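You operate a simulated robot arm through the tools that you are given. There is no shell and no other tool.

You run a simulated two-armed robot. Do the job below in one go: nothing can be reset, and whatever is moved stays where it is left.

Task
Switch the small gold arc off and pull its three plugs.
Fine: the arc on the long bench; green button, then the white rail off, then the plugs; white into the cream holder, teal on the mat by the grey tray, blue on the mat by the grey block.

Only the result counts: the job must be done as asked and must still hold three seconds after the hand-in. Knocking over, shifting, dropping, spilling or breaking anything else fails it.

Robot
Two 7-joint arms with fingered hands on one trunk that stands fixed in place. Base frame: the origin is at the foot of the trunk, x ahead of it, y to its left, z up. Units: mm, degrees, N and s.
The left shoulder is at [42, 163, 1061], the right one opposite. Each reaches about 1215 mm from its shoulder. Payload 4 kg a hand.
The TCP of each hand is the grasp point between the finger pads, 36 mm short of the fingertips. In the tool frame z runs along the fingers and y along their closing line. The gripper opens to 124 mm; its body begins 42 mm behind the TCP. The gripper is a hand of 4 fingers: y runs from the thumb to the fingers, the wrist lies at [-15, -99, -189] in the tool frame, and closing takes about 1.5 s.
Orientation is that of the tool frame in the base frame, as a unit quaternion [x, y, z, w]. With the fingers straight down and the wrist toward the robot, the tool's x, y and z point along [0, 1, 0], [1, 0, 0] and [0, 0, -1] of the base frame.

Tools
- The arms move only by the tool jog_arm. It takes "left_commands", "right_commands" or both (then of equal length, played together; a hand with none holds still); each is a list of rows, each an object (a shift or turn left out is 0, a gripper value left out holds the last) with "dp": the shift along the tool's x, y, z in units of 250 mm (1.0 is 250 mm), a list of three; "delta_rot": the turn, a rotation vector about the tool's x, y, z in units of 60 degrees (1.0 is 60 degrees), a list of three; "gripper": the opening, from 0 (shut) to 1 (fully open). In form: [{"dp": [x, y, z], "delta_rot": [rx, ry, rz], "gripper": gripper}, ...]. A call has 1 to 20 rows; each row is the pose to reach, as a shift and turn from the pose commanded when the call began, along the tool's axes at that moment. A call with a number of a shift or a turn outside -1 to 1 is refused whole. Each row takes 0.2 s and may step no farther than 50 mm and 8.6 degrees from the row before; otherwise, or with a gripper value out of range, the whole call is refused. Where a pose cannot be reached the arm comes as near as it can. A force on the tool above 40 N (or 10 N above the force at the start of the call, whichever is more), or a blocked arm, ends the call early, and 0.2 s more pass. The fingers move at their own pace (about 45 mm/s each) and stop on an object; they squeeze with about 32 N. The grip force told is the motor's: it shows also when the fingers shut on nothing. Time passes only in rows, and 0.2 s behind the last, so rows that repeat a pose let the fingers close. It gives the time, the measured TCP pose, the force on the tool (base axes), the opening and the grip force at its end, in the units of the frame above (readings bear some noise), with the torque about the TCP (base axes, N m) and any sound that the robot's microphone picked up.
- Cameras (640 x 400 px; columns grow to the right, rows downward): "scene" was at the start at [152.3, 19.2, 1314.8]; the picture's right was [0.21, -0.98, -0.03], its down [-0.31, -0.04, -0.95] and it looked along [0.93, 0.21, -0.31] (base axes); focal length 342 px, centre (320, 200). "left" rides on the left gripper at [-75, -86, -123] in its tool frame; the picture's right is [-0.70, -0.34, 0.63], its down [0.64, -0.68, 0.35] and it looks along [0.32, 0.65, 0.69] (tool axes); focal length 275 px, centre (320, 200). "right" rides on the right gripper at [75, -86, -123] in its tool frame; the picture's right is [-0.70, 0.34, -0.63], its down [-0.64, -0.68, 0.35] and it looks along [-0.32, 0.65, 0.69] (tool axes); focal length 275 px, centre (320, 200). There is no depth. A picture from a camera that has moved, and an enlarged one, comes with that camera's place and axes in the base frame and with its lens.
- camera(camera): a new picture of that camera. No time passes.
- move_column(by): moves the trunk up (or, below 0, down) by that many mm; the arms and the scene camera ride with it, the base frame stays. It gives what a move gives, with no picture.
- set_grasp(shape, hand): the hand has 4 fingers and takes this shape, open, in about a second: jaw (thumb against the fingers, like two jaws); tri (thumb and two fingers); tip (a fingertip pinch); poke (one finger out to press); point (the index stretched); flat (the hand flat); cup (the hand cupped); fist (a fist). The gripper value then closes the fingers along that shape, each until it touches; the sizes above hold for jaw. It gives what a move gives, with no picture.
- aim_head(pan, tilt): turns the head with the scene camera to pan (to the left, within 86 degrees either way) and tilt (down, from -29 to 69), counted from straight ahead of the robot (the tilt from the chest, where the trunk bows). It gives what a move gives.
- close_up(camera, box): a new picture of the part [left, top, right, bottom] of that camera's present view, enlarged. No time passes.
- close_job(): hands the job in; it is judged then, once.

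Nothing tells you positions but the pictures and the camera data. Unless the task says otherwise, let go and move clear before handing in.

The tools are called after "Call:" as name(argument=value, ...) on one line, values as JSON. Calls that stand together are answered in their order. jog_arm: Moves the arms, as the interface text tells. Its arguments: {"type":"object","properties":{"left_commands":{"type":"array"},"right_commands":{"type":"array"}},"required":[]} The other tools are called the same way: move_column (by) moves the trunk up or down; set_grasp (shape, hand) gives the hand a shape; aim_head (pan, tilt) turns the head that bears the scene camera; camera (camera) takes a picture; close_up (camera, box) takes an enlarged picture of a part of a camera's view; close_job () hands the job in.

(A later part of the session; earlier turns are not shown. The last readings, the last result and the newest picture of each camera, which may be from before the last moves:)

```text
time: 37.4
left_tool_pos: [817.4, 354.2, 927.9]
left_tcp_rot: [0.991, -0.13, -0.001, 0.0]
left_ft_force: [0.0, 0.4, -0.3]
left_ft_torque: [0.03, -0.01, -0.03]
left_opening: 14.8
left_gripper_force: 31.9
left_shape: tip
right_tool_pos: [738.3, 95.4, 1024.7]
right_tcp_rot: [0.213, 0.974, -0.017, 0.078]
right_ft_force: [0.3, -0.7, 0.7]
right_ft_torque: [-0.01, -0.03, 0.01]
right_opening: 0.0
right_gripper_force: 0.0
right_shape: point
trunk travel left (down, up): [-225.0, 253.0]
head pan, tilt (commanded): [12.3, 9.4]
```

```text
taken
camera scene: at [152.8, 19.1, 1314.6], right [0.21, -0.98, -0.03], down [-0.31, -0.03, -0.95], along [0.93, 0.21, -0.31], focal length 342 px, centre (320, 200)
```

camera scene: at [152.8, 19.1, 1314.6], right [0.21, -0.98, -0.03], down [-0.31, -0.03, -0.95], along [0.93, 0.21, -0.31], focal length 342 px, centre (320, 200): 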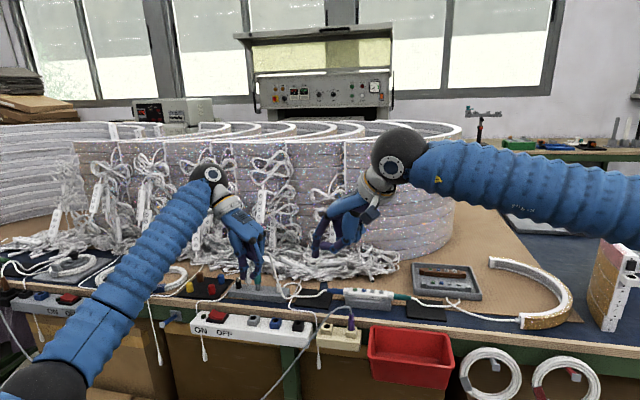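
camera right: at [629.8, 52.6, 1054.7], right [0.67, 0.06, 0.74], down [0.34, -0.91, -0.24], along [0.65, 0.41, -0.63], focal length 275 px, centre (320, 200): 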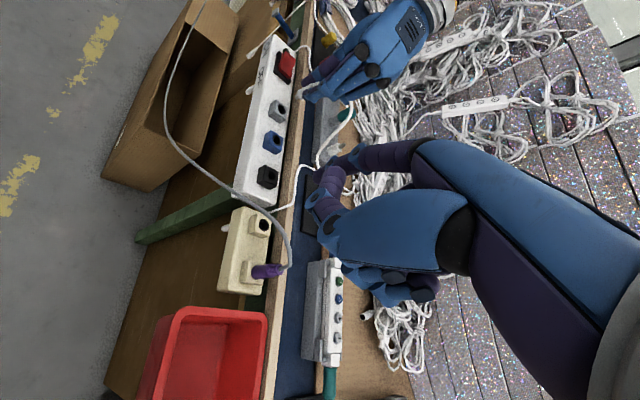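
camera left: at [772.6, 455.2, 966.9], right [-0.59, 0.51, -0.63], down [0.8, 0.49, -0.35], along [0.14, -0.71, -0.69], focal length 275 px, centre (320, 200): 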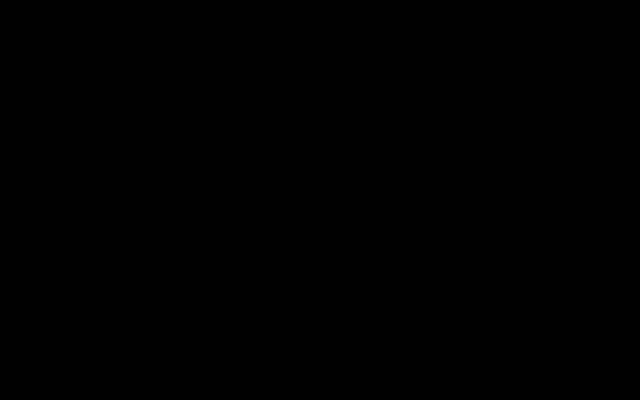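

The right arm obeys from where it stopped. I'll move it back to the right with a partial turn so its camera still views the cream holder.

Call:
jog_arm(right_commands=[{"dp": [-0.07, -0.105, -0.009], "delta_rot": [0, 0, 0.11]}, {"dp": [-0.14, -0.21, -0.018], "delta_rot": [0, 0, 0.22]}, {"dp": [-0.21, -0.316, -0.027], "delta_rot": [0, 0, 0.33]}, {"dp": [-0.28, -0.42, -0.036], "delta_rot": [0, 0, 0.44]}, {"dp": [-0.35, -0.527, -0.045], "delta_rot": [0, 0, 0.55]}, {"dp": [-0.35, -0.527, -0.045], "delta_rot": [0, 0, 0.55]}])

Call:
camera(camera="right")

Call:
camera(camera="scene")

```text
time: 38.8
left_tool_pos: [818.1, 353.8, 927.9]
left_tcp_rot: [0.991, -0.131, 0.0, 0.001]
left_ft_force: [-0.6, -0.1, -0.2]
left_ft_torque: [0.01, 0.02, 0.03]
left_opening: 14.8
left_gripper_force: 32.2
left_shape: tip
right_tool_pos: [758.9, -55.6, 1050.4]
right_tcp_rot: [0.481, 0.873, 0.007, 0.079]
right_ft_force: [0.5, 0.3, 0.2]
right_ft_torque: [-0.02, 0.02, -0.01]
right_opening: 116.3
right_gripper_force: 0.2
right_shape: point
trunk travel left (down, up): [-225.0, 253.0]
head pan, tilt (commanded): [12.3, 9.4]
```

```text
taken
camera right: at [630.2, -32.1, 1153.5], right [0.56, -0.36, 0.75], down [-0.18, -0.93, -0.32], along [0.81, 0.04, -0.58], focal length 275 px, centre (320, 200)
```

right: 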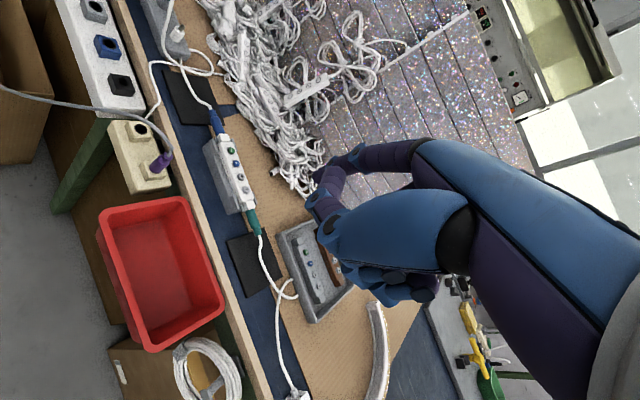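

```text
taken
camera scene: at [152.6, 19.5, 1314.7], right [0.21, -0.98, -0.03], down [-0.31, -0.04, -0.95], along [0.93, 0.21, -0.31], focal length 342 px, centre (320, 200)
```

scene: 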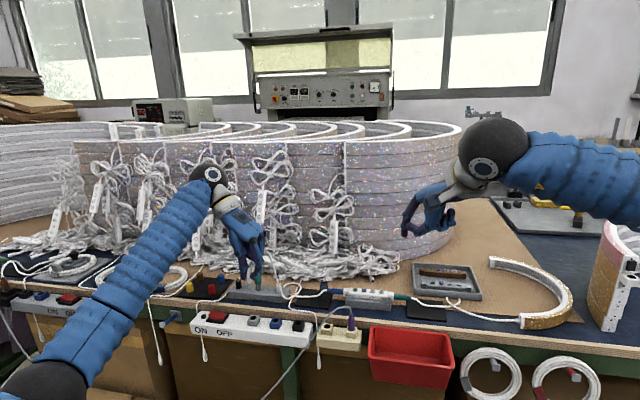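

Good view of the cream holder from the right camera. Now I'll carry the plug right and turn the left hand back toward 48° yaw, staying high.

Call:
jog_arm(left_commands=[{"dp": [0.014, 0.053, -0.01], "delta_rot": [0, 0, -0.119]}, {"dp": [0.028, 0.106, -0.02], "delta_rot": [0, 0, -0.238]}, {"dp": [0.043, 0.159, -0.03], "delta_rot": [0, 0, -0.356]}, {"dp": [0.057, 0.212, -0.04], "delta_rot": [0, 0, -0.475]}, {"dp": [0.071, 0.266, -0.05], "delta_rot": [0, 0, -0.594]}, {"dp": [0.085, 0.319, -0.06], "delta_rot": [0, 0, -0.712]}, {"dp": [0.1, 0.372, -0.06], "delta_rot": [0, 0, -0.831]}, {"dp": [0.114, 0.425, -0.06], "delta_rot": [0, 0, -0.95]}, {"dp": [0.114, 0.425, -0.06], "delta_rot": [0, 0, -0.95]}])

Call:
camera(camera="left")

Call:
camera(camera="scene")

Call:
close_up(camera="scene", box=[240, 220, 370, 340])

Call:
close_up(camera="right", box=[60, 0, 260, 210])

```text
time: 40.8
left_tool_pos: [817.2, 243.2, 941.9]
left_tcp_rot: [0.933, 0.359, 0.001, 0.0]
left_ft_force: [0.1, 0.3, -0.6]
left_ft_torque: [-0.01, 0.0, -0.02]
left_opening: 14.7
left_gripper_force: 31.5
left_shape: tip
right_tool_pos: [759.3, -55.3, 1049.5]
right_tcp_rot: [0.481, 0.873, 0.007, 0.078]
right_ft_force: [-0.1, -0.7, 0.7]
right_ft_torque: [0.01, 0.0, 0.0]
right_opening: 116.2
right_gripper_force: 0.0
right_shape: point
trunk travel left (down, up): [-225.0, 253.0]
head pan, tilt (commanded): [12.3, 9.4]
```

```text
taken
camera left: at [703.4, 257.4, 1064.7], right [-0.74, -0.22, -0.63], down [0.02, 0.94, -0.35], along [0.67, -0.27, -0.69], focal length 275 px, centre (320, 200)
```

left: 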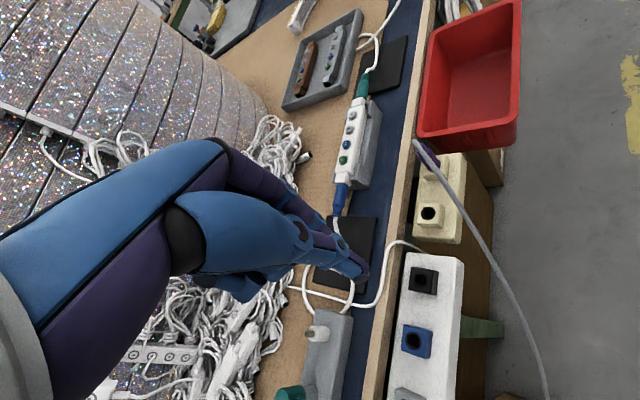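

```text
taken
camera scene: at [152.4, 19.2, 1314.8], right [0.21, -0.98, -0.03], down [-0.31, -0.04, -0.95], along [0.93, 0.21, -0.31], focal length 342 px, centre (320, 200)
```

scene: 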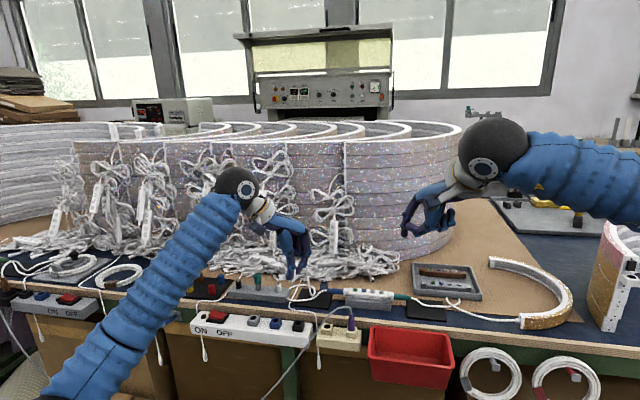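

```text
3.33 times, centred on (305, 280) of scene
camera zoom: at [152.4, 19.2, 1314.8], right [0.21, -0.98, -0.03], down [-0.31, -0.04, -0.95], along [0.93, 0.21, -0.31], focal length 1140 px, centre (370, -67)
```

zoom: 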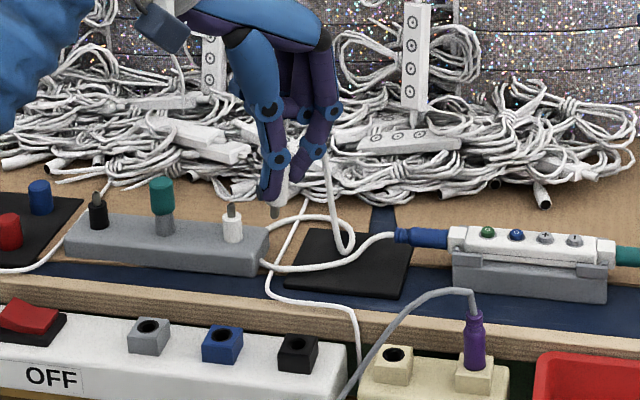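

```text
1.90 times, centred on (160, 105) of right
camera zoom: at [630.1, -32.2, 1153.4], right [0.56, -0.36, 0.75], down [-0.18, -0.93, -0.32], along [0.81, 0.04, -0.59], focal length 524 px, centre (625, 381)
```

zoom: 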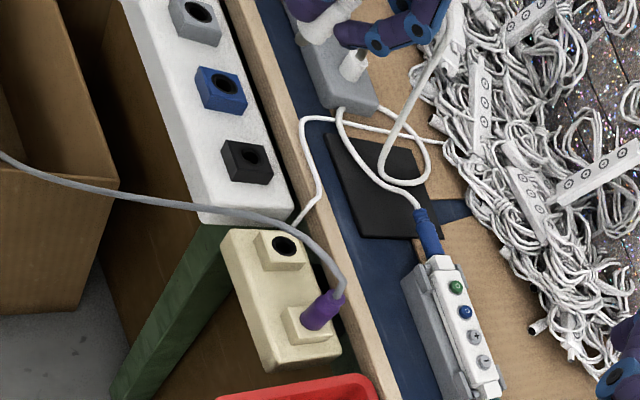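

The cord is long enough: both cords leave the grey block's right end and this one loops freely. I'll look at the plug's tilt from all three cameras.

Call:
close_up(camera="scene", box=[280, 240, 330, 290])

Call:
close_up(camera="left", box=[280, 190, 420, 310])

Call:
close_up(camera="right", box=[140, 0, 220, 60])

```text
8.00 times, centred on (305, 265) of scene
camera zoom: at [152.4, 19.2, 1314.8], right [0.21, -0.98, -0.03], down [-0.31, -0.04, -0.95], along [0.93, 0.21, -0.31], focal length 2737 px, centre (440, -320)
```

zoom: 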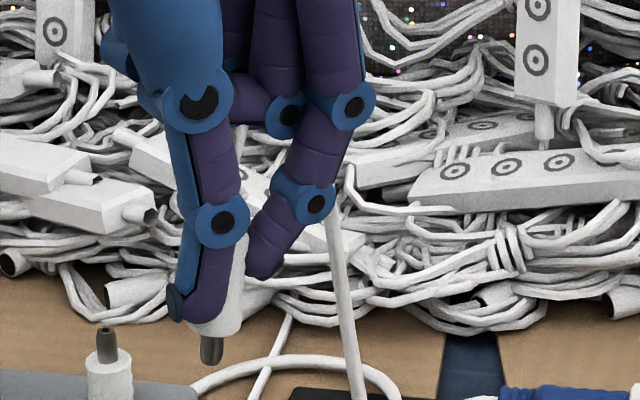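

```text
3.33 times, centred on (350, 250) of left
camera zoom: at [703.4, 257.4, 1064.7], right [-0.74, -0.22, -0.63], down [0.02, 0.94, -0.35], along [0.67, -0.27, -0.69], focal length 918 px, centre (220, 33)
```

zoom: 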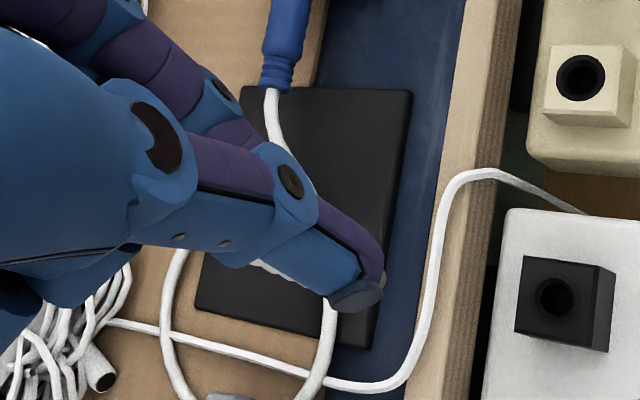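

```text
6.67 times, centred on (180, 30) of right
camera zoom: at [630.1, -32.2, 1153.4], right [0.56, -0.36, 0.75], down [-0.18, -0.93, -0.32], along [0.81, 0.04, -0.59], focal length 1835 px, centre (1253, 1333)
```

zoom: 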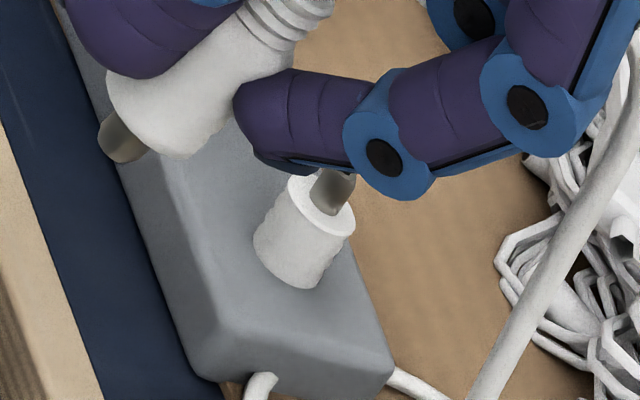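

From two views the plug leans about 15.7° toward the finger side. I'll tip the hand by that much about its x axis to bring the plug upright, then check.

Call:
jog_arm(left_commands=[{"delta_rot": [-0.131, 0, 0]}, {"delta_rot": [-0.262, 0, 0]}, {"delta_rot": [-0.262, 0, 0]}])

Call:
close_up(camera="scene", box=[280, 240, 330, 290])

Call:
close_up(camera="right", box=[140, 0, 220, 60])

Call:
close_up(camera="left", box=[300, 130, 460, 310])

```text
time: 41.6
left_tool_pos: [818.5, 242.6, 942.3]
left_tcp_rot: [0.925, 0.355, 0.05, 0.128]
left_ft_force: [-0.4, 0.0, -0.4]
left_ft_torque: [0.0, -0.01, 0.01]
left_opening: 14.7
left_gripper_force: 32.1
left_shape: tip
right_tool_pos: [758.1, -54.0, 1049.4]
right_tcp_rot: [0.481, 0.873, 0.006, 0.079]
right_ft_force: [0.2, -0.6, 0.1]
right_ft_torque: [0.02, 0.0, -0.04]
right_opening: 116.2
right_gripper_force: 0.1
right_shape: point
trunk travel left (down, up): [-225.0, 253.0]
head pan, tilt (commanded): [12.3, 9.4]
```

```text
8.00 times, centred on (305, 265) of scene
camera zoom: at [152.3, 18.9, 1314.8], right [0.21, -0.98, -0.03], down [-0.31, -0.03, -0.95], along [0.93, 0.21, -0.31], focal length 2737 px, centre (440, -320)
```

zoom: 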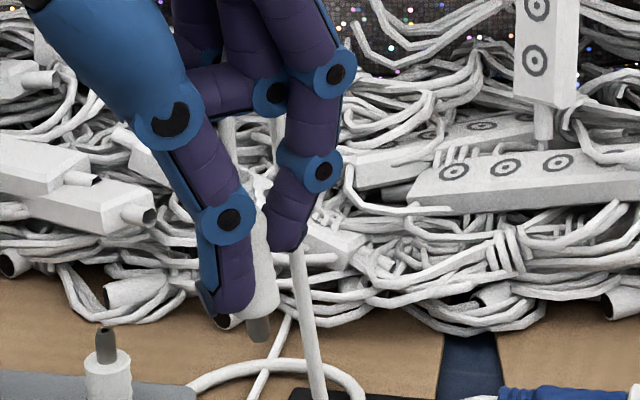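

```text
6.67 times, centred on (180, 30) of right
camera zoom: at [630.0, -32.5, 1153.6], right [0.56, -0.36, 0.75], down [-0.18, -0.93, -0.32], along [0.81, 0.04, -0.58], focal length 1835 px, centre (1253, 1333)
```

zoom: 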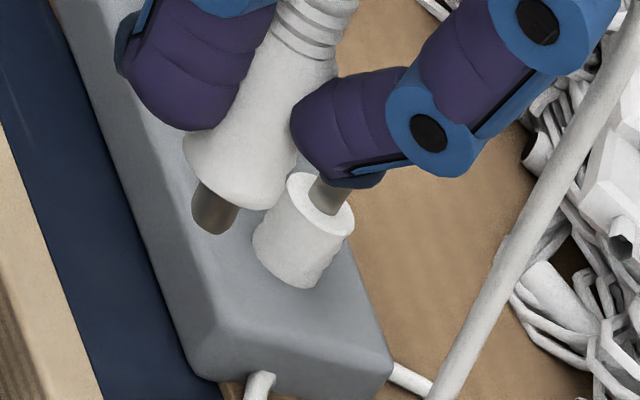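

```text
2.22 times, centred on (380, 220) of left
camera zoom: at [683.5, 279.6, 1037.6], right [-0.62, -0.35, -0.7], down [0.1, 0.85, -0.52], along [0.78, -0.39, -0.49], focal length 612 px, centre (187, 156)
```

zoom: 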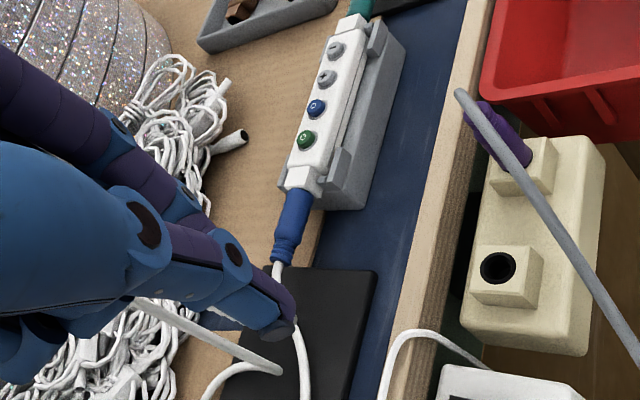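

The plug is now upright within a few degrees, pin tip near (828, 235, 882). I'll move it over the cream hole, stopping about 50 mm above.

Call:
jog_arm(left_commands=[{"dp": [-0.07, 0.044, 0.05]}, {"dp": [-0.14, 0.087, 0.11]}, {"dp": [-0.211, 0.131, 0.17]}, {"dp": [-0.211, 0.131, 0.224]}, {"dp": [-0.211, 0.131, 0.224]}])

Call:
close_up(camera="scene", box=[300, 260, 380, 350])

Call:
close_up(camera="right", box=[110, 60, 210, 180])

Call:
close_up(camera="left", box=[300, 130, 460, 310])

```text
time: 42.8
left_tool_pos: [807.9, 172.8, 898.3]
left_tcp_rot: [0.925, 0.355, 0.049, 0.127]
left_ft_force: [0.5, 0.2, 0.6]
left_ft_torque: [-0.02, 0.01, -0.01]
left_opening: 14.4
left_gripper_force: 31.7
left_shape: tip
right_tool_pos: [759.8, -56.1, 1047.9]
right_tcp_rot: [0.481, 0.873, 0.007, 0.079]
right_ft_force: [0.1, 0.7, -0.1]
right_ft_torque: [0.04, 0.01, 0.04]
right_opening: 116.4
right_gripper_force: 0.0
right_shape: point
trunk travel left (down, up): [-225.0, 253.0]
head pan, tilt (commanded): [12.3, 9.4]
```

```text
4.44 times, centred on (340, 305) of scene
camera zoom: at [152.2, 18.8, 1314.8], right [0.21, -0.98, -0.03], down [-0.31, -0.03, -0.95], along [0.93, 0.21, -0.31], focal length 1521 px, centre (231, -267)
```

zoom: 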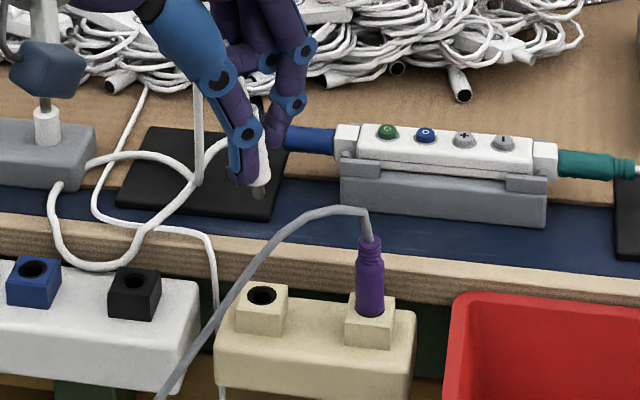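

```text
3.33 times, centred on (160, 120) of right
camera zoom: at [629.9, -32.6, 1153.6], right [0.56, -0.36, 0.75], down [-0.18, -0.93, -0.32], along [0.81, 0.04, -0.58], focal length 918 px, centre (853, 467)
```

zoom: 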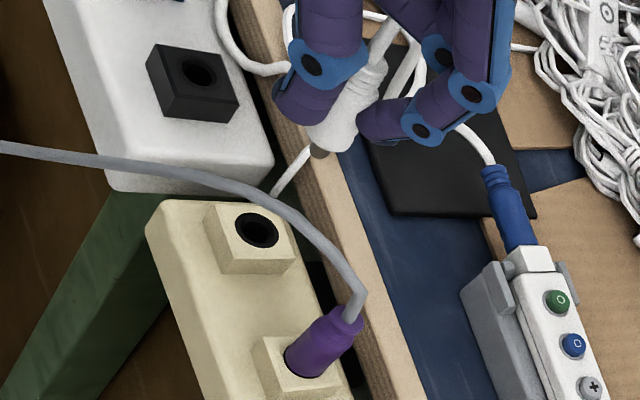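

```text
2.22 times, centred on (380, 220) of left
camera zoom: at [673.8, 209.7, 992.5], right [-0.62, -0.35, -0.7], down [0.1, 0.85, -0.52], along [0.78, -0.39, -0.49], focal length 612 px, centre (187, 156)
```

zoom: 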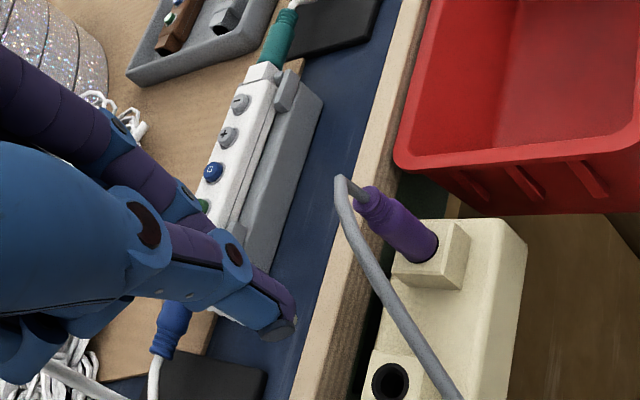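

The pin tip is at about (821, 165, 836) with the hole at (818, 164, 777), so it is almost directly above. I'll go down 40 mm with a small correction and look again.

Call:
jog_arm(left_commands=[{"dp": [-0.01, -0.008, 0.03]}, {"dp": [-0.01, -0.027, 0.09]}, {"dp": [-0.01, -0.047, 0.153]}, {"dp": [-0.01, -0.047, 0.153]}])

Call:
close_up(camera="scene", box=[310, 280, 370, 340])

Call:
close_up(camera="right", box=[110, 80, 200, 170])

Call:
close_up(camera="left", box=[300, 150, 500, 330])

```text
time: 43.8
left_tool_pos: [805.2, 173.0, 857.8]
left_tcp_rot: [0.925, 0.355, 0.049, 0.127]
left_ft_force: [0.2, 0.1, -0.4]
left_ft_torque: [-0.04, -0.02, 0.0]
left_opening: 14.5
left_gripper_force: 32.0
left_shape: tip
right_tool_pos: [759.6, -55.8, 1048.5]
right_tcp_rot: [0.481, 0.873, 0.007, 0.078]
right_ft_force: [-0.7, 0.7, 0.3]
right_ft_torque: [-0.01, -0.01, 0.02]
right_opening: 116.2
right_gripper_force: 0.1
right_shape: point
trunk travel left (down, up): [-225.0, 253.0]
head pan, tilt (commanded): [12.3, 9.4]
```

```text
6.67 times, centred on (340, 310) of scene
camera zoom: at [152.2, 19.0, 1314.8], right [0.21, -0.98, -0.03], down [-0.31, -0.03, -0.95], along [0.93, 0.21, -0.31], focal length 2281 px, centre (187, -533)
```

zoom: 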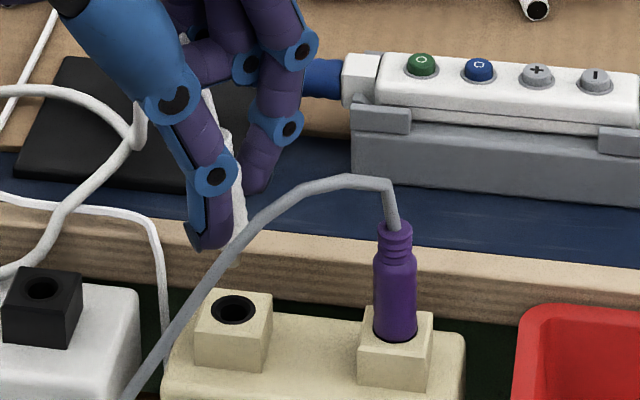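

```text
4.44 times, centred on (155, 125) of right
camera zoom: at [630.0, -32.5, 1153.6], right [0.56, -0.36, 0.75], down [-0.18, -0.93, -0.32], along [0.81, 0.04, -0.58], focal length 1224 px, centre (1053, 533)
```

zoom: 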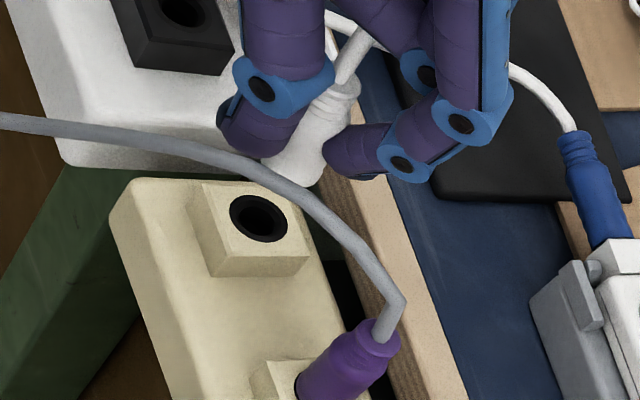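

```text
2.22 times, centred on (400, 240) of left
camera zoom: at [672.0, 209.2, 951.7], right [-0.62, -0.35, -0.7], down [0.1, 0.85, -0.52], along [0.78, -0.39, -0.49], focal length 612 px, centre (142, 111)
```

zoom: 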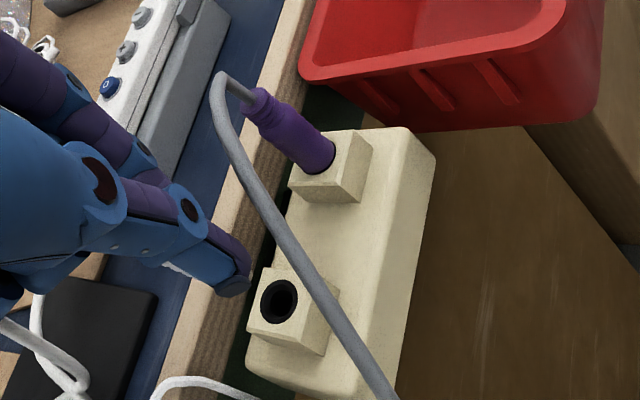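

It looks aligned above the hole, but the plug seems over-corrected by roughly 3°. I'll trim that about the pin and zoom in tightly.

Call:
jog_arm(left_commands=[{"dp": [0, 0.0119, 0.0034], "delta_rot": [0.05, 0, 0]}, {"dp": [0, 0.0119, 0.0034], "delta_rot": [0.05, 0, 0]}])

Call:
close_up(camera="scene", box=[325, 285, 355, 315])

Call:
close_up(camera="right", box=[135, 90, 185, 140])

```text
time: 44.4
left_tool_pos: [807.6, 170.7, 858.5]
left_tcp_rot: [0.928, 0.356, 0.04, 0.103]
left_ft_force: [-0.5, 0.3, 0.0]
left_ft_torque: [0.0, 0.01, -0.01]
left_opening: 14.4
left_gripper_force: 31.8
left_shape: tip
right_tool_pos: [758.3, -55.0, 1050.7]
right_tcp_rot: [0.482, 0.873, 0.007, 0.079]
right_ft_force: [-0.6, -0.4, 0.7]
right_ft_torque: [0.01, 0.03, -0.02]
right_opening: 116.2
right_gripper_force: 0.3
right_shape: point
trunk travel left (down, up): [-225.0, 253.0]
head pan, tilt (commanded): [12.3, 9.4]
```

```text
13.33 times, centred on (340, 300) of scene
camera zoom: at [152.3, 19.3, 1314.8], right [0.21, -0.98, -0.03], down [-0.31, -0.04, -0.95], along [0.93, 0.21, -0.31], focal length 4562 px, centre (53, -1133)
```

zoom: 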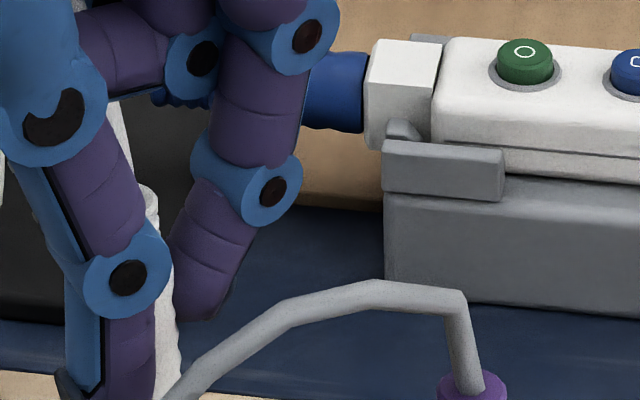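

```text
8.00 times, centred on (160, 115) of right
camera zoom: at [630.0, -32.1, 1153.5], right [0.56, -0.36, 0.75], down [-0.18, -0.93, -0.32], along [0.81, 0.04, -0.59], focal length 2202 px, centre (1600, 880)
```

zoom: 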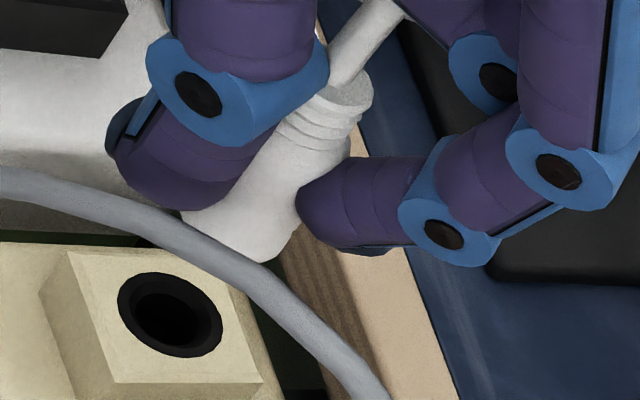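

In this view the plug stands vertical and directly over the hole. I'll lower it slowly and watch the forces.

Call:
jog_arm(left_commands=[{"dp": [0, -0.0053, 0.0234]}, {"dp": [0, -0.0106, 0.0468]}, {"dp": [0, -0.0141, 0.0624]}, {"dp": [0, -0.0176, 0.078]}, {"dp": [0, -0.0202, 0.0897]}])

Call:
close_up(camera="scene", box=[310, 280, 370, 340])

Call:
close_up(camera="right", box=[130, 100, 190, 160])

Call:
close_up(camera="left", box=[300, 150, 460, 310])

```text
time: 45.6
left_tool_pos: [809.8, 170.8, 834.6]
left_tcp_rot: [0.928, 0.356, 0.039, 0.103]
left_ft_force: [0.1, 0.2, -0.6]
left_ft_torque: [0.02, 0.01, -0.02]
left_opening: 14.4
left_gripper_force: 32.0
left_shape: tip
right_tool_pos: [759.1, -56.1, 1050.2]
right_tcp_rot: [0.481, 0.873, 0.007, 0.079]
right_ft_force: [-0.2, 0.8, -0.7]
right_ft_torque: [0.0, 0.0, -0.01]
right_opening: 116.0
right_gripper_force: 0.0
right_shape: point
trunk travel left (down, up): [-225.0, 253.0]
head pan, tilt (commanded): [12.3, 9.4]
```

```text
6.67 times, centred on (340, 310) of scene
camera zoom: at [152.3, 19.1, 1314.8], right [0.21, -0.98, -0.03], down [-0.31, -0.03, -0.95], along [0.93, 0.21, -0.31], focal length 2281 px, centre (187, -533)
```

zoom: 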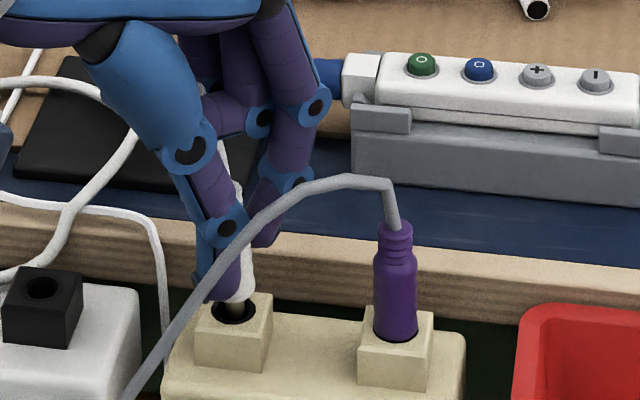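

```text
6.67 times, centred on (160, 130) of right
camera zoom: at [630.0, -32.4, 1153.5], right [0.56, -0.36, 0.75], down [-0.18, -0.93, -0.32], along [0.81, 0.04, -0.59], focal length 1835 px, centre (1387, 667)
```

zoom: 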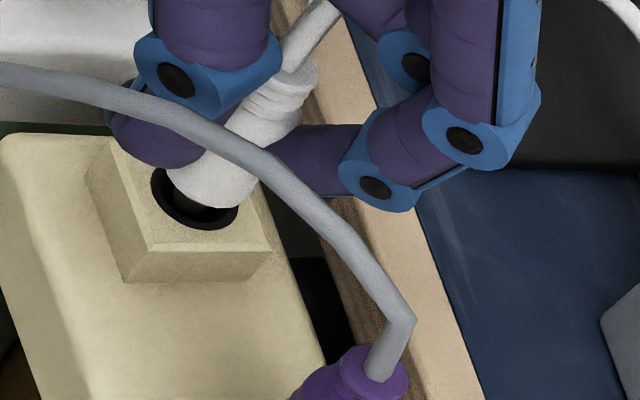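

```text
2.50 times, centred on (380, 230) of left
camera zoom: at [678.7, 202.7, 935.1], right [-0.64, -0.33, -0.69], down [0.08, 0.87, -0.49], along [0.76, -0.37, -0.53], focal length 688 px, centre (170, 125)
```

zoom: 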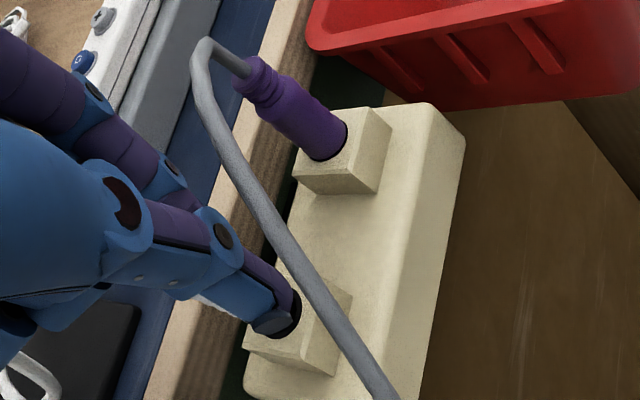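

The pin is just entering the hole with no load. I'll trim by about 1.5 mm and keep lowering gently.

Call:
jog_arm(left_commands=[{"dp": [0.0005, -0.0064, -0.0014]}, {"dp": [0.0005, -0.009, 0.0103]}, {"dp": [0.0005, -0.0117, 0.022]}, {"dp": [0.0005, -0.0134, 0.0298]}, {"dp": [0.0005, -0.0134, 0.0298]}])

Call:
close_up(camera="scene", box=[310, 280, 370, 340])

Call:
close_up(camera="right", box=[130, 100, 190, 160])

```text
time: 46.8
left_tool_pos: [807.2, 171.4, 827.2]
left_tcp_rot: [0.928, 0.356, 0.04, 0.103]
left_ft_force: [6.2, -0.6, 2.5]
left_ft_torque: [-0.02, -0.29, 0.03]
left_opening: 14.1
left_gripper_force: 32.3
left_shape: tip
right_tool_pos: [759.0, -54.9, 1050.1]
right_tcp_rot: [0.481, 0.873, 0.005, 0.079]
right_ft_force: [-0.9, -1.4, 0.0]
right_ft_torque: [-0.02, -0.01, 0.0]
right_opening: 116.1
right_gripper_force: 0.1
right_shape: point
trunk travel left (down, up): [-225.0, 253.0]
head pan, tilt (commanded): [12.3, 9.4]
```

```text
6.67 times, centred on (340, 310) of scene
camera zoom: at [152.5, 18.9, 1314.8], right [0.21, -0.98, -0.03], down [-0.31, -0.03, -0.95], along [0.93, 0.21, -0.31], focal length 2281 px, centre (187, -533)
```

zoom: 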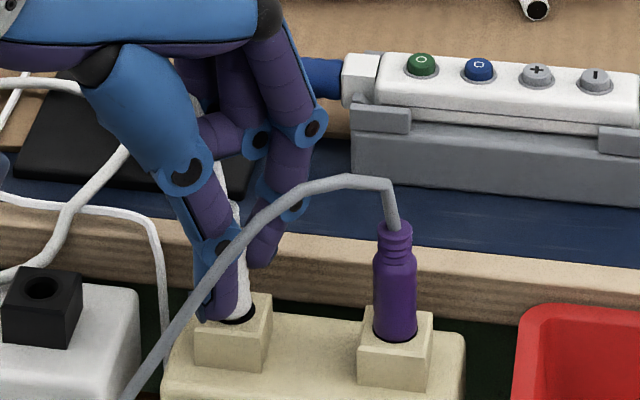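

```text
6.67 times, centred on (160, 130) of right
camera zoom: at [630.2, -32.5, 1153.4], right [0.56, -0.36, 0.75], down [-0.18, -0.93, -0.32], along [0.81, 0.04, -0.59], focal length 1835 px, centre (1387, 667)
```

zoom: 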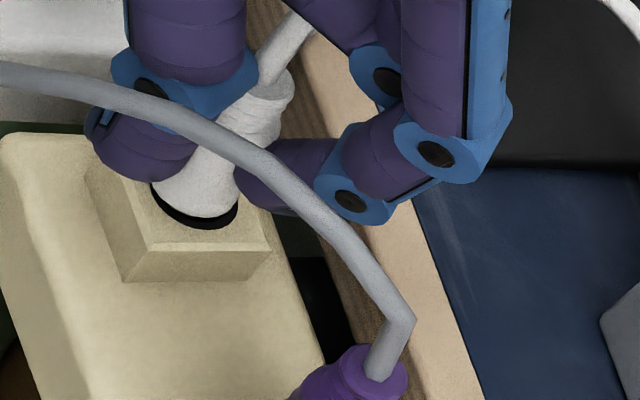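

The pin is in and the body has reached the socket rim with light load. I'll ease 1 mm in +x and push down a few millimetres more to seat it.

Call:
jog_arm(left_commands=[{"dp": [0.003, 0.0008, 0.0084]}, {"dp": [0.003, -0.0009, 0.0162]}, {"dp": [0.003, -0.0027, 0.024]}, {"dp": [0.003, -0.0027, 0.024]}])

Call:
close_up(camera="scene", box=[310, 280, 370, 340])

Call:
close_up(camera="right", box=[130, 100, 190, 160])

```text
time: 47.8
left_tool_pos: [808.3, 171.8, 824.7]
left_tcp_rot: [0.927, 0.357, 0.041, 0.105]
left_ft_force: [-0.6, -3.0, 20.1]
left_ft_torque: [-0.21, -0.09, -0.08]
left_opening: 13.0
left_gripper_force: 32.4
left_shape: tip
right_tool_pos: [758.1, -56.2, 1049.8]
right_tcp_rot: [0.481, 0.873, 0.007, 0.081]
right_ft_force: [0.2, 0.2, 0.3]
right_ft_torque: [0.02, 0.04, 0.04]
right_opening: 116.3
right_gripper_force: 0.0
right_shape: point
trunk travel left (down, up): [-225.0, 253.0]
head pan, tilt (commanded): [12.3, 9.4]
```

```text
6.67 times, centred on (340, 310) of scene
camera zoom: at [150.6, 18.4, 1315.3], right [0.21, -0.98, -0.03], down [-0.31, -0.03, -0.95], along [0.93, 0.21, -0.31], focal length 2281 px, centre (187, -533)
```

zoom: 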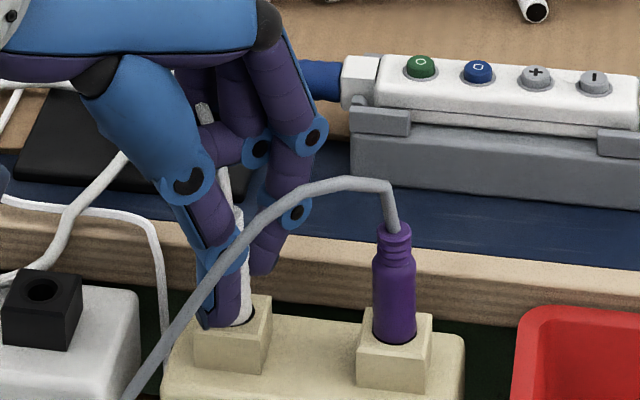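

```text
6.67 times, centred on (160, 130) of right
camera zoom: at [628.6, -33.0, 1154.7], right [0.56, -0.36, 0.75], down [-0.18, -0.93, -0.32], along [0.81, 0.04, -0.58], focal length 1835 px, centre (1387, 667)
```

zoom: 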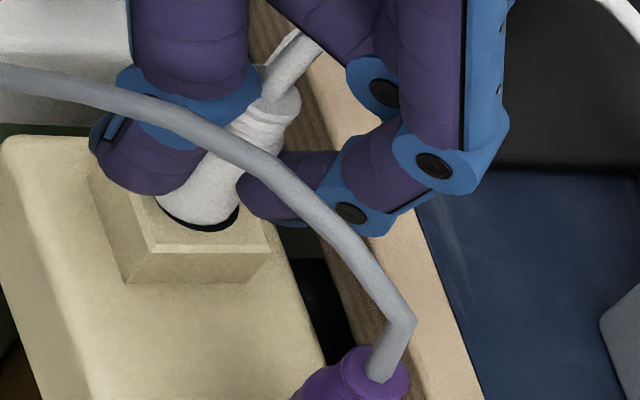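

There is 20 N of upward reaction, so it seems bottomed out. I'll zoom in to compare its seating depth with the purple plug's.

Call:
close_up(camera="scene", box=[325, 300, 365, 335])

Call:
close_up(camera="right", box=[135, 105, 180, 145])

Call:
close_up(camera="left", box=[320, 170, 440, 290])

```text
11.43 times, centred on (345, 318) of scene
camera zoom: at [150.6, 18.4, 1315.3], right [0.21, -0.98, -0.03], down [-0.31, -0.03, -0.95], along [0.93, 0.21, -0.31], focal length 3910 px, centre (34, -1143)
```

zoom: 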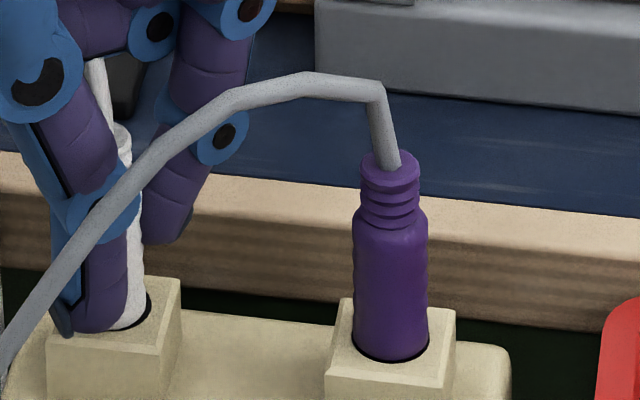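

```text
10.00 times, centred on (158, 125) of right
camera zoom: at [628.6, -33.0, 1154.7], right [0.56, -0.36, 0.75], down [-0.18, -0.93, -0.32], along [0.81, 0.04, -0.58], focal length 2753 px, centre (1945, 950)
```

zoom: 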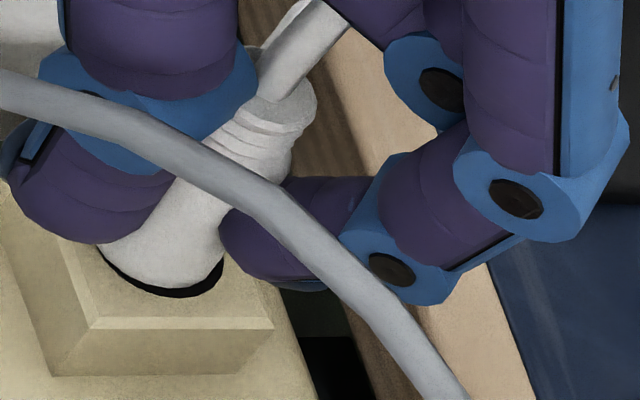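

```text
3.33 times, centred on (380, 230) of left
camera zoom: at [677.5, 204.0, 923.4], right [-0.64, -0.33, -0.69], down [0.09, 0.87, -0.49], along [0.76, -0.37, -0.53], focal length 918 px, centre (120, 100)
```

zoom: 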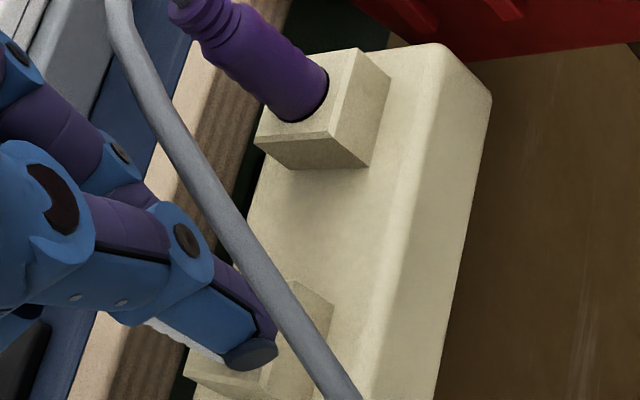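

The white and purple plugs stand equally high, so it is seated. I'll relax the downward push, then open the fingers a little to let go.

Call:
jog_arm(left_commands=[{"dp": [0, 0.0026, -0.0117]}, {"dp": [0, 0.0026, -0.0117], "gripper": 0.16}, {"dp": [0, 0.0026, -0.0117], "gripper": 0.2}, {"dp": [0, 0.0026, -0.0117], "gripper": 0.25}, {"dp": [0, 0.0026, -0.0117], "gripper": 0.25}])

Call:
close_up(camera="scene", box=[315, 285, 365, 335])

Call:
close_up(camera="right", box=[130, 95, 190, 150])

```text
time: 49.0
left_tool_pos: [808.8, 172.4, 823.7]
left_tcp_rot: [0.928, 0.356, 0.039, 0.103]
left_ft_force: [0.3, -0.4, 0.1]
left_ft_torque: [0.01, 0.04, -0.02]
left_opening: 29.3
left_gripper_force: 0.1
left_shape: tip
right_tool_pos: [759.4, -56.0, 1049.2]
right_tcp_rot: [0.481, 0.873, 0.006, 0.079]
right_ft_force: [0.8, -0.3, 0.4]
right_ft_torque: [0.04, 0.01, -0.04]
right_opening: 116.3
right_gripper_force: 0.1
right_shape: point
trunk travel left (down, up): [-225.0, 253.0]
head pan, tilt (commanded): [12.3, 9.4]
```

```text
8.00 times, centred on (340, 310) of scene
camera zoom: at [152.4, 19.1, 1314.7], right [0.21, -0.98, -0.03], down [-0.31, -0.03, -0.95], along [0.93, 0.21, -0.31], focal length 2737 px, centre (160, -680)
```

zoom: 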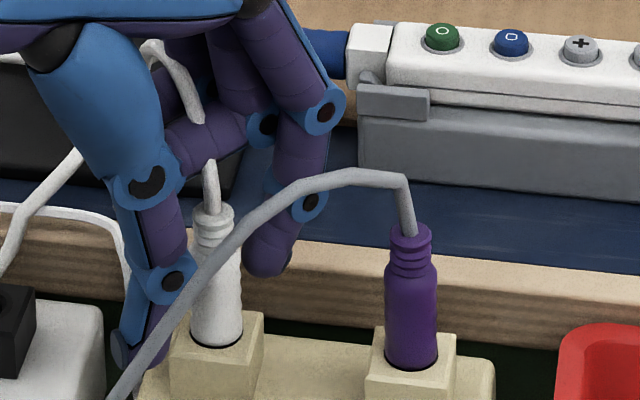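

```text
7.27 times, centred on (160, 122) of right
camera zoom: at [630.1, -32.3, 1153.4], right [0.56, -0.36, 0.75], down [-0.18, -0.93, -0.32], along [0.81, 0.04, -0.59], focal length 2002 px, centre (1484, 764)
```

zoom: 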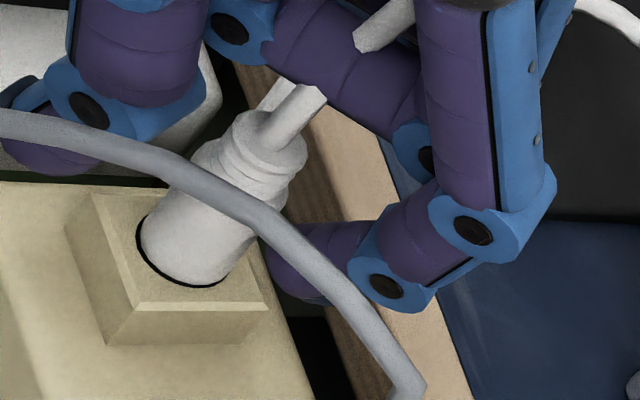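

The white plug stands seated and upright. Before lifting away I'll check how its cord passes the folded fingers.

Call:
camera(camera="left")

Call:
close_up(camera="right", box=[110, 40, 230, 160])

Call:
close_up(camera="scene", box=[290, 250, 380, 320])

```text
taken
camera left: at [678.6, 204.6, 923.4], right [-0.64, -0.33, -0.69], down [0.08, 0.87, -0.49], along [0.76, -0.37, -0.53], focal length 275 px, centre (320, 200)
```

left: 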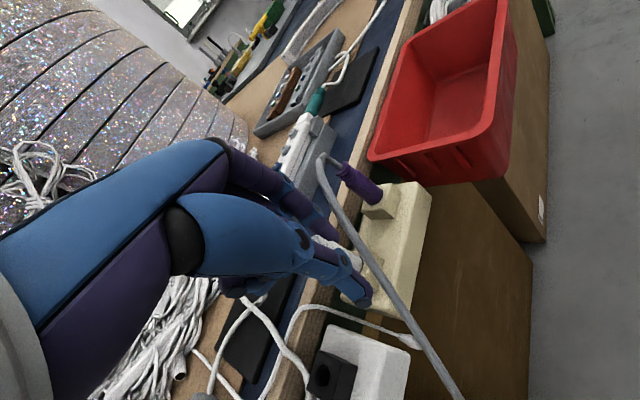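

```text
3.33 times, centred on (170, 100) of right
camera zoom: at [630.1, -32.3, 1153.4], right [0.56, -0.36, 0.75], down [-0.18, -0.93, -0.32], along [0.81, 0.04, -0.59], focal length 918 px, centre (820, 533)
```

zoom: 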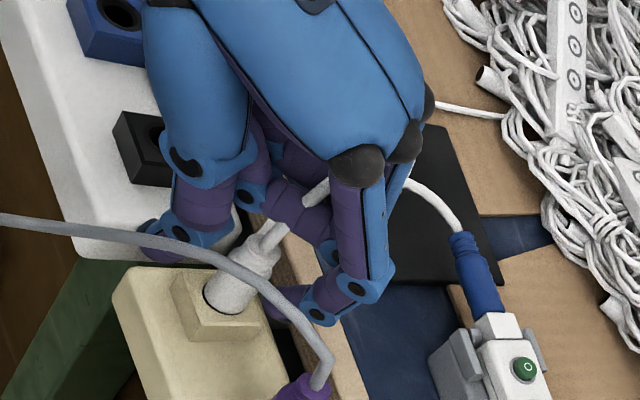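

```text
5.71 times, centred on (335, 285) of scene
camera zoom: at [152.4, 19.1, 1314.7], right [0.21, -0.98, -0.03], down [-0.31, -0.03, -0.95], along [0.93, 0.21, -0.31], focal length 1955 px, centre (234, -286)
```

zoom: 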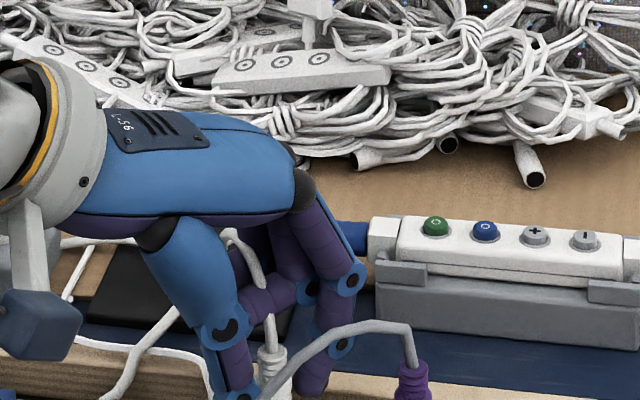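

The cord runs below and behind the folded finger, so a straight lift should leave it. I'll raise the left hand slowly and check the plug stays.

Call:
jog_arm(left_commands=[{"dp": [0, 0.0088, -0.039]}, {"dp": [0, 0.0176, -0.078]}, {"dp": [0, 0.0264, -0.117]}, {"dp": [0, 0.0396, -0.1756]}, {"dp": [0, 0.0528, -0.2341]}, {"dp": [0, 0.0528, -0.2341]}])

Call:
close_up(camera="scene", box=[280, 230, 390, 340])

Call:
close_up(camera="right", box=[80, 0, 260, 180])

```text
time: 50.4
left_tool_pos: [809.2, 172.8, 883.3]
left_tcp_rot: [0.928, 0.356, 0.04, 0.103]
left_ft_force: [-0.1, 0.2, -0.2]
left_ft_torque: [0.0, 0.0, 0.04]
left_opening: 29.2
left_gripper_force: 0.1
left_shape: tip
right_tool_pos: [758.8, -56.2, 1048.7]
right_tcp_rot: [0.481, 0.873, 0.006, 0.078]
right_ft_force: [-0.6, 0.0, 1.1]
right_ft_torque: [0.02, -0.03, 0.01]
right_opening: 116.1
right_gripper_force: 0.1
right_shape: point
trunk travel left (down, up): [-225.0, 253.0]
head pan, tilt (commanded): [12.3, 9.4]
```

```text
3.64 times, centred on (335, 285) of scene
camera zoom: at [152.4, 19.1, 1314.7], right [0.21, -0.98, -0.03], down [-0.31, -0.03, -0.95], along [0.93, 0.21, -0.31], focal length 1244 px, centre (266, -109)
```

zoom: 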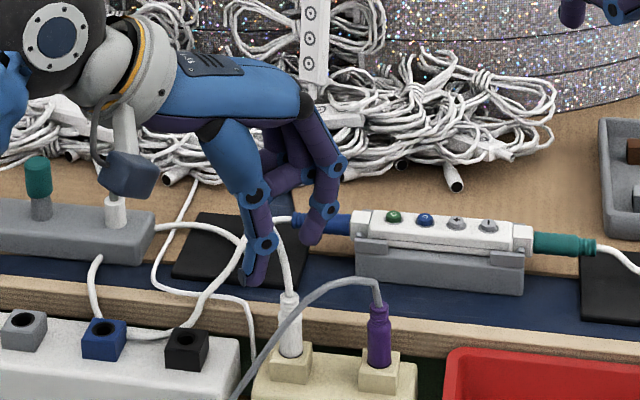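

```text
2.22 times, centred on (170, 90) of right
camera zoom: at [630.1, -32.4, 1153.4], right [0.56, -0.36, 0.75], down [-0.18, -0.93, -0.32], along [0.81, 0.04, -0.59], focal length 612 px, centre (653, 444)
```

zoom: 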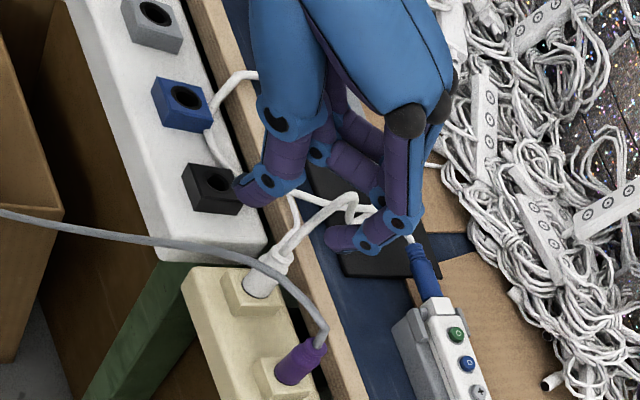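

The plug stays put. I'll lift further and make sure the cord isn't hooked on a finger.

Call:
jog_arm(left_commands=[{"dp": [0, 0.0264, -0.117]}, {"dp": [0, 0.0528, -0.2341]}, {"dp": [0, 0.0792, -0.351]}, {"dp": [0, 0.0792, -0.351]}])

Call:
close_up(camera="scene", box=[260, 200, 400, 340])

Call:
close_up(camera="right", box=[80, 0, 260, 180])

Call:
camera(camera="left")

```text
time: 51.4
left_tool_pos: [809.9, 173.5, 972.5]
left_tcp_rot: [0.928, 0.356, 0.04, 0.103]
left_ft_force: [-0.7, -0.5, -1.2]
left_ft_torque: [0.02, 0.0, -0.01]
left_opening: 29.4
left_gripper_force: 0.0
left_shape: tip
right_tool_pos: [758.9, -57.0, 1048.7]
right_tcp_rot: [0.481, 0.873, 0.005, 0.079]
right_ft_force: [0.0, 0.3, 0.6]
right_ft_torque: [-0.01, -0.01, 0.01]
right_opening: 116.2
right_gripper_force: 0.0
right_shape: point
trunk travel left (down, up): [-225.0, 253.0]
head pan, tilt (commanded): [12.3, 9.4]
```

```text
2.86 times, centred on (330, 270) of scene
camera zoom: at [152.6, 19.2, 1314.7], right [0.21, -0.98, -0.03], down [-0.31, -0.04, -0.95], along [0.93, 0.21, -0.31], focal length 978 px, centre (291, 0)
```

zoom: 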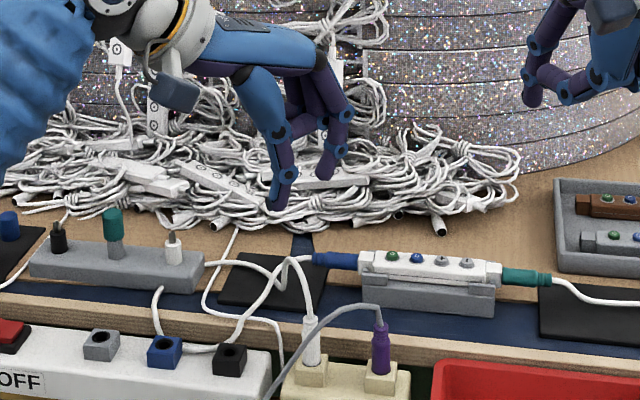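

```text
2.22 times, centred on (170, 90) of right
camera zoom: at [630.3, -32.2, 1153.2], right [0.56, -0.36, 0.75], down [-0.18, -0.93, -0.31], along [0.81, 0.04, -0.59], focal length 612 px, centre (653, 444)
```

zoom: 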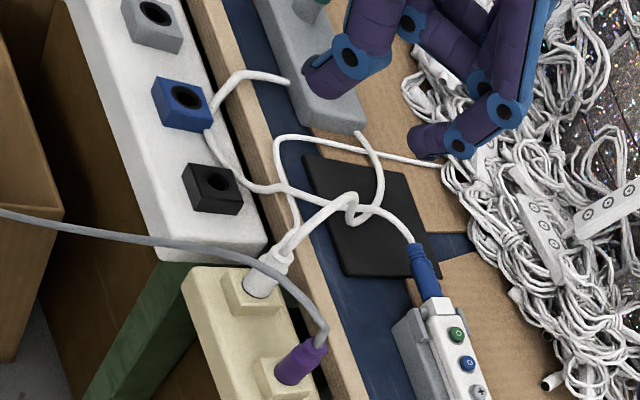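

```text
taken
camera left: at [678.1, 205.3, 1073.6], right [-0.64, -0.33, -0.69], down [0.08, 0.87, -0.49], along [0.76, -0.37, -0.53], focal length 275 px, centre (320, 200)
```

left: 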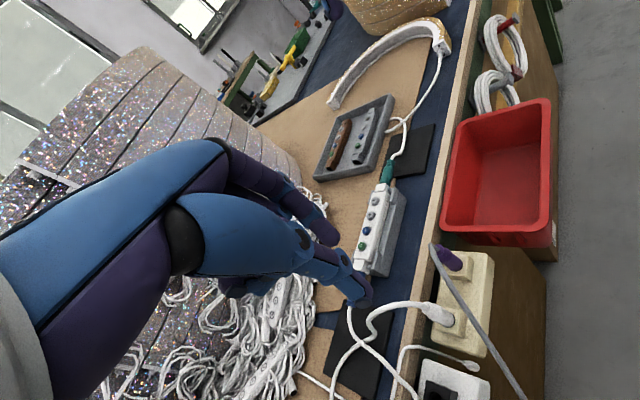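

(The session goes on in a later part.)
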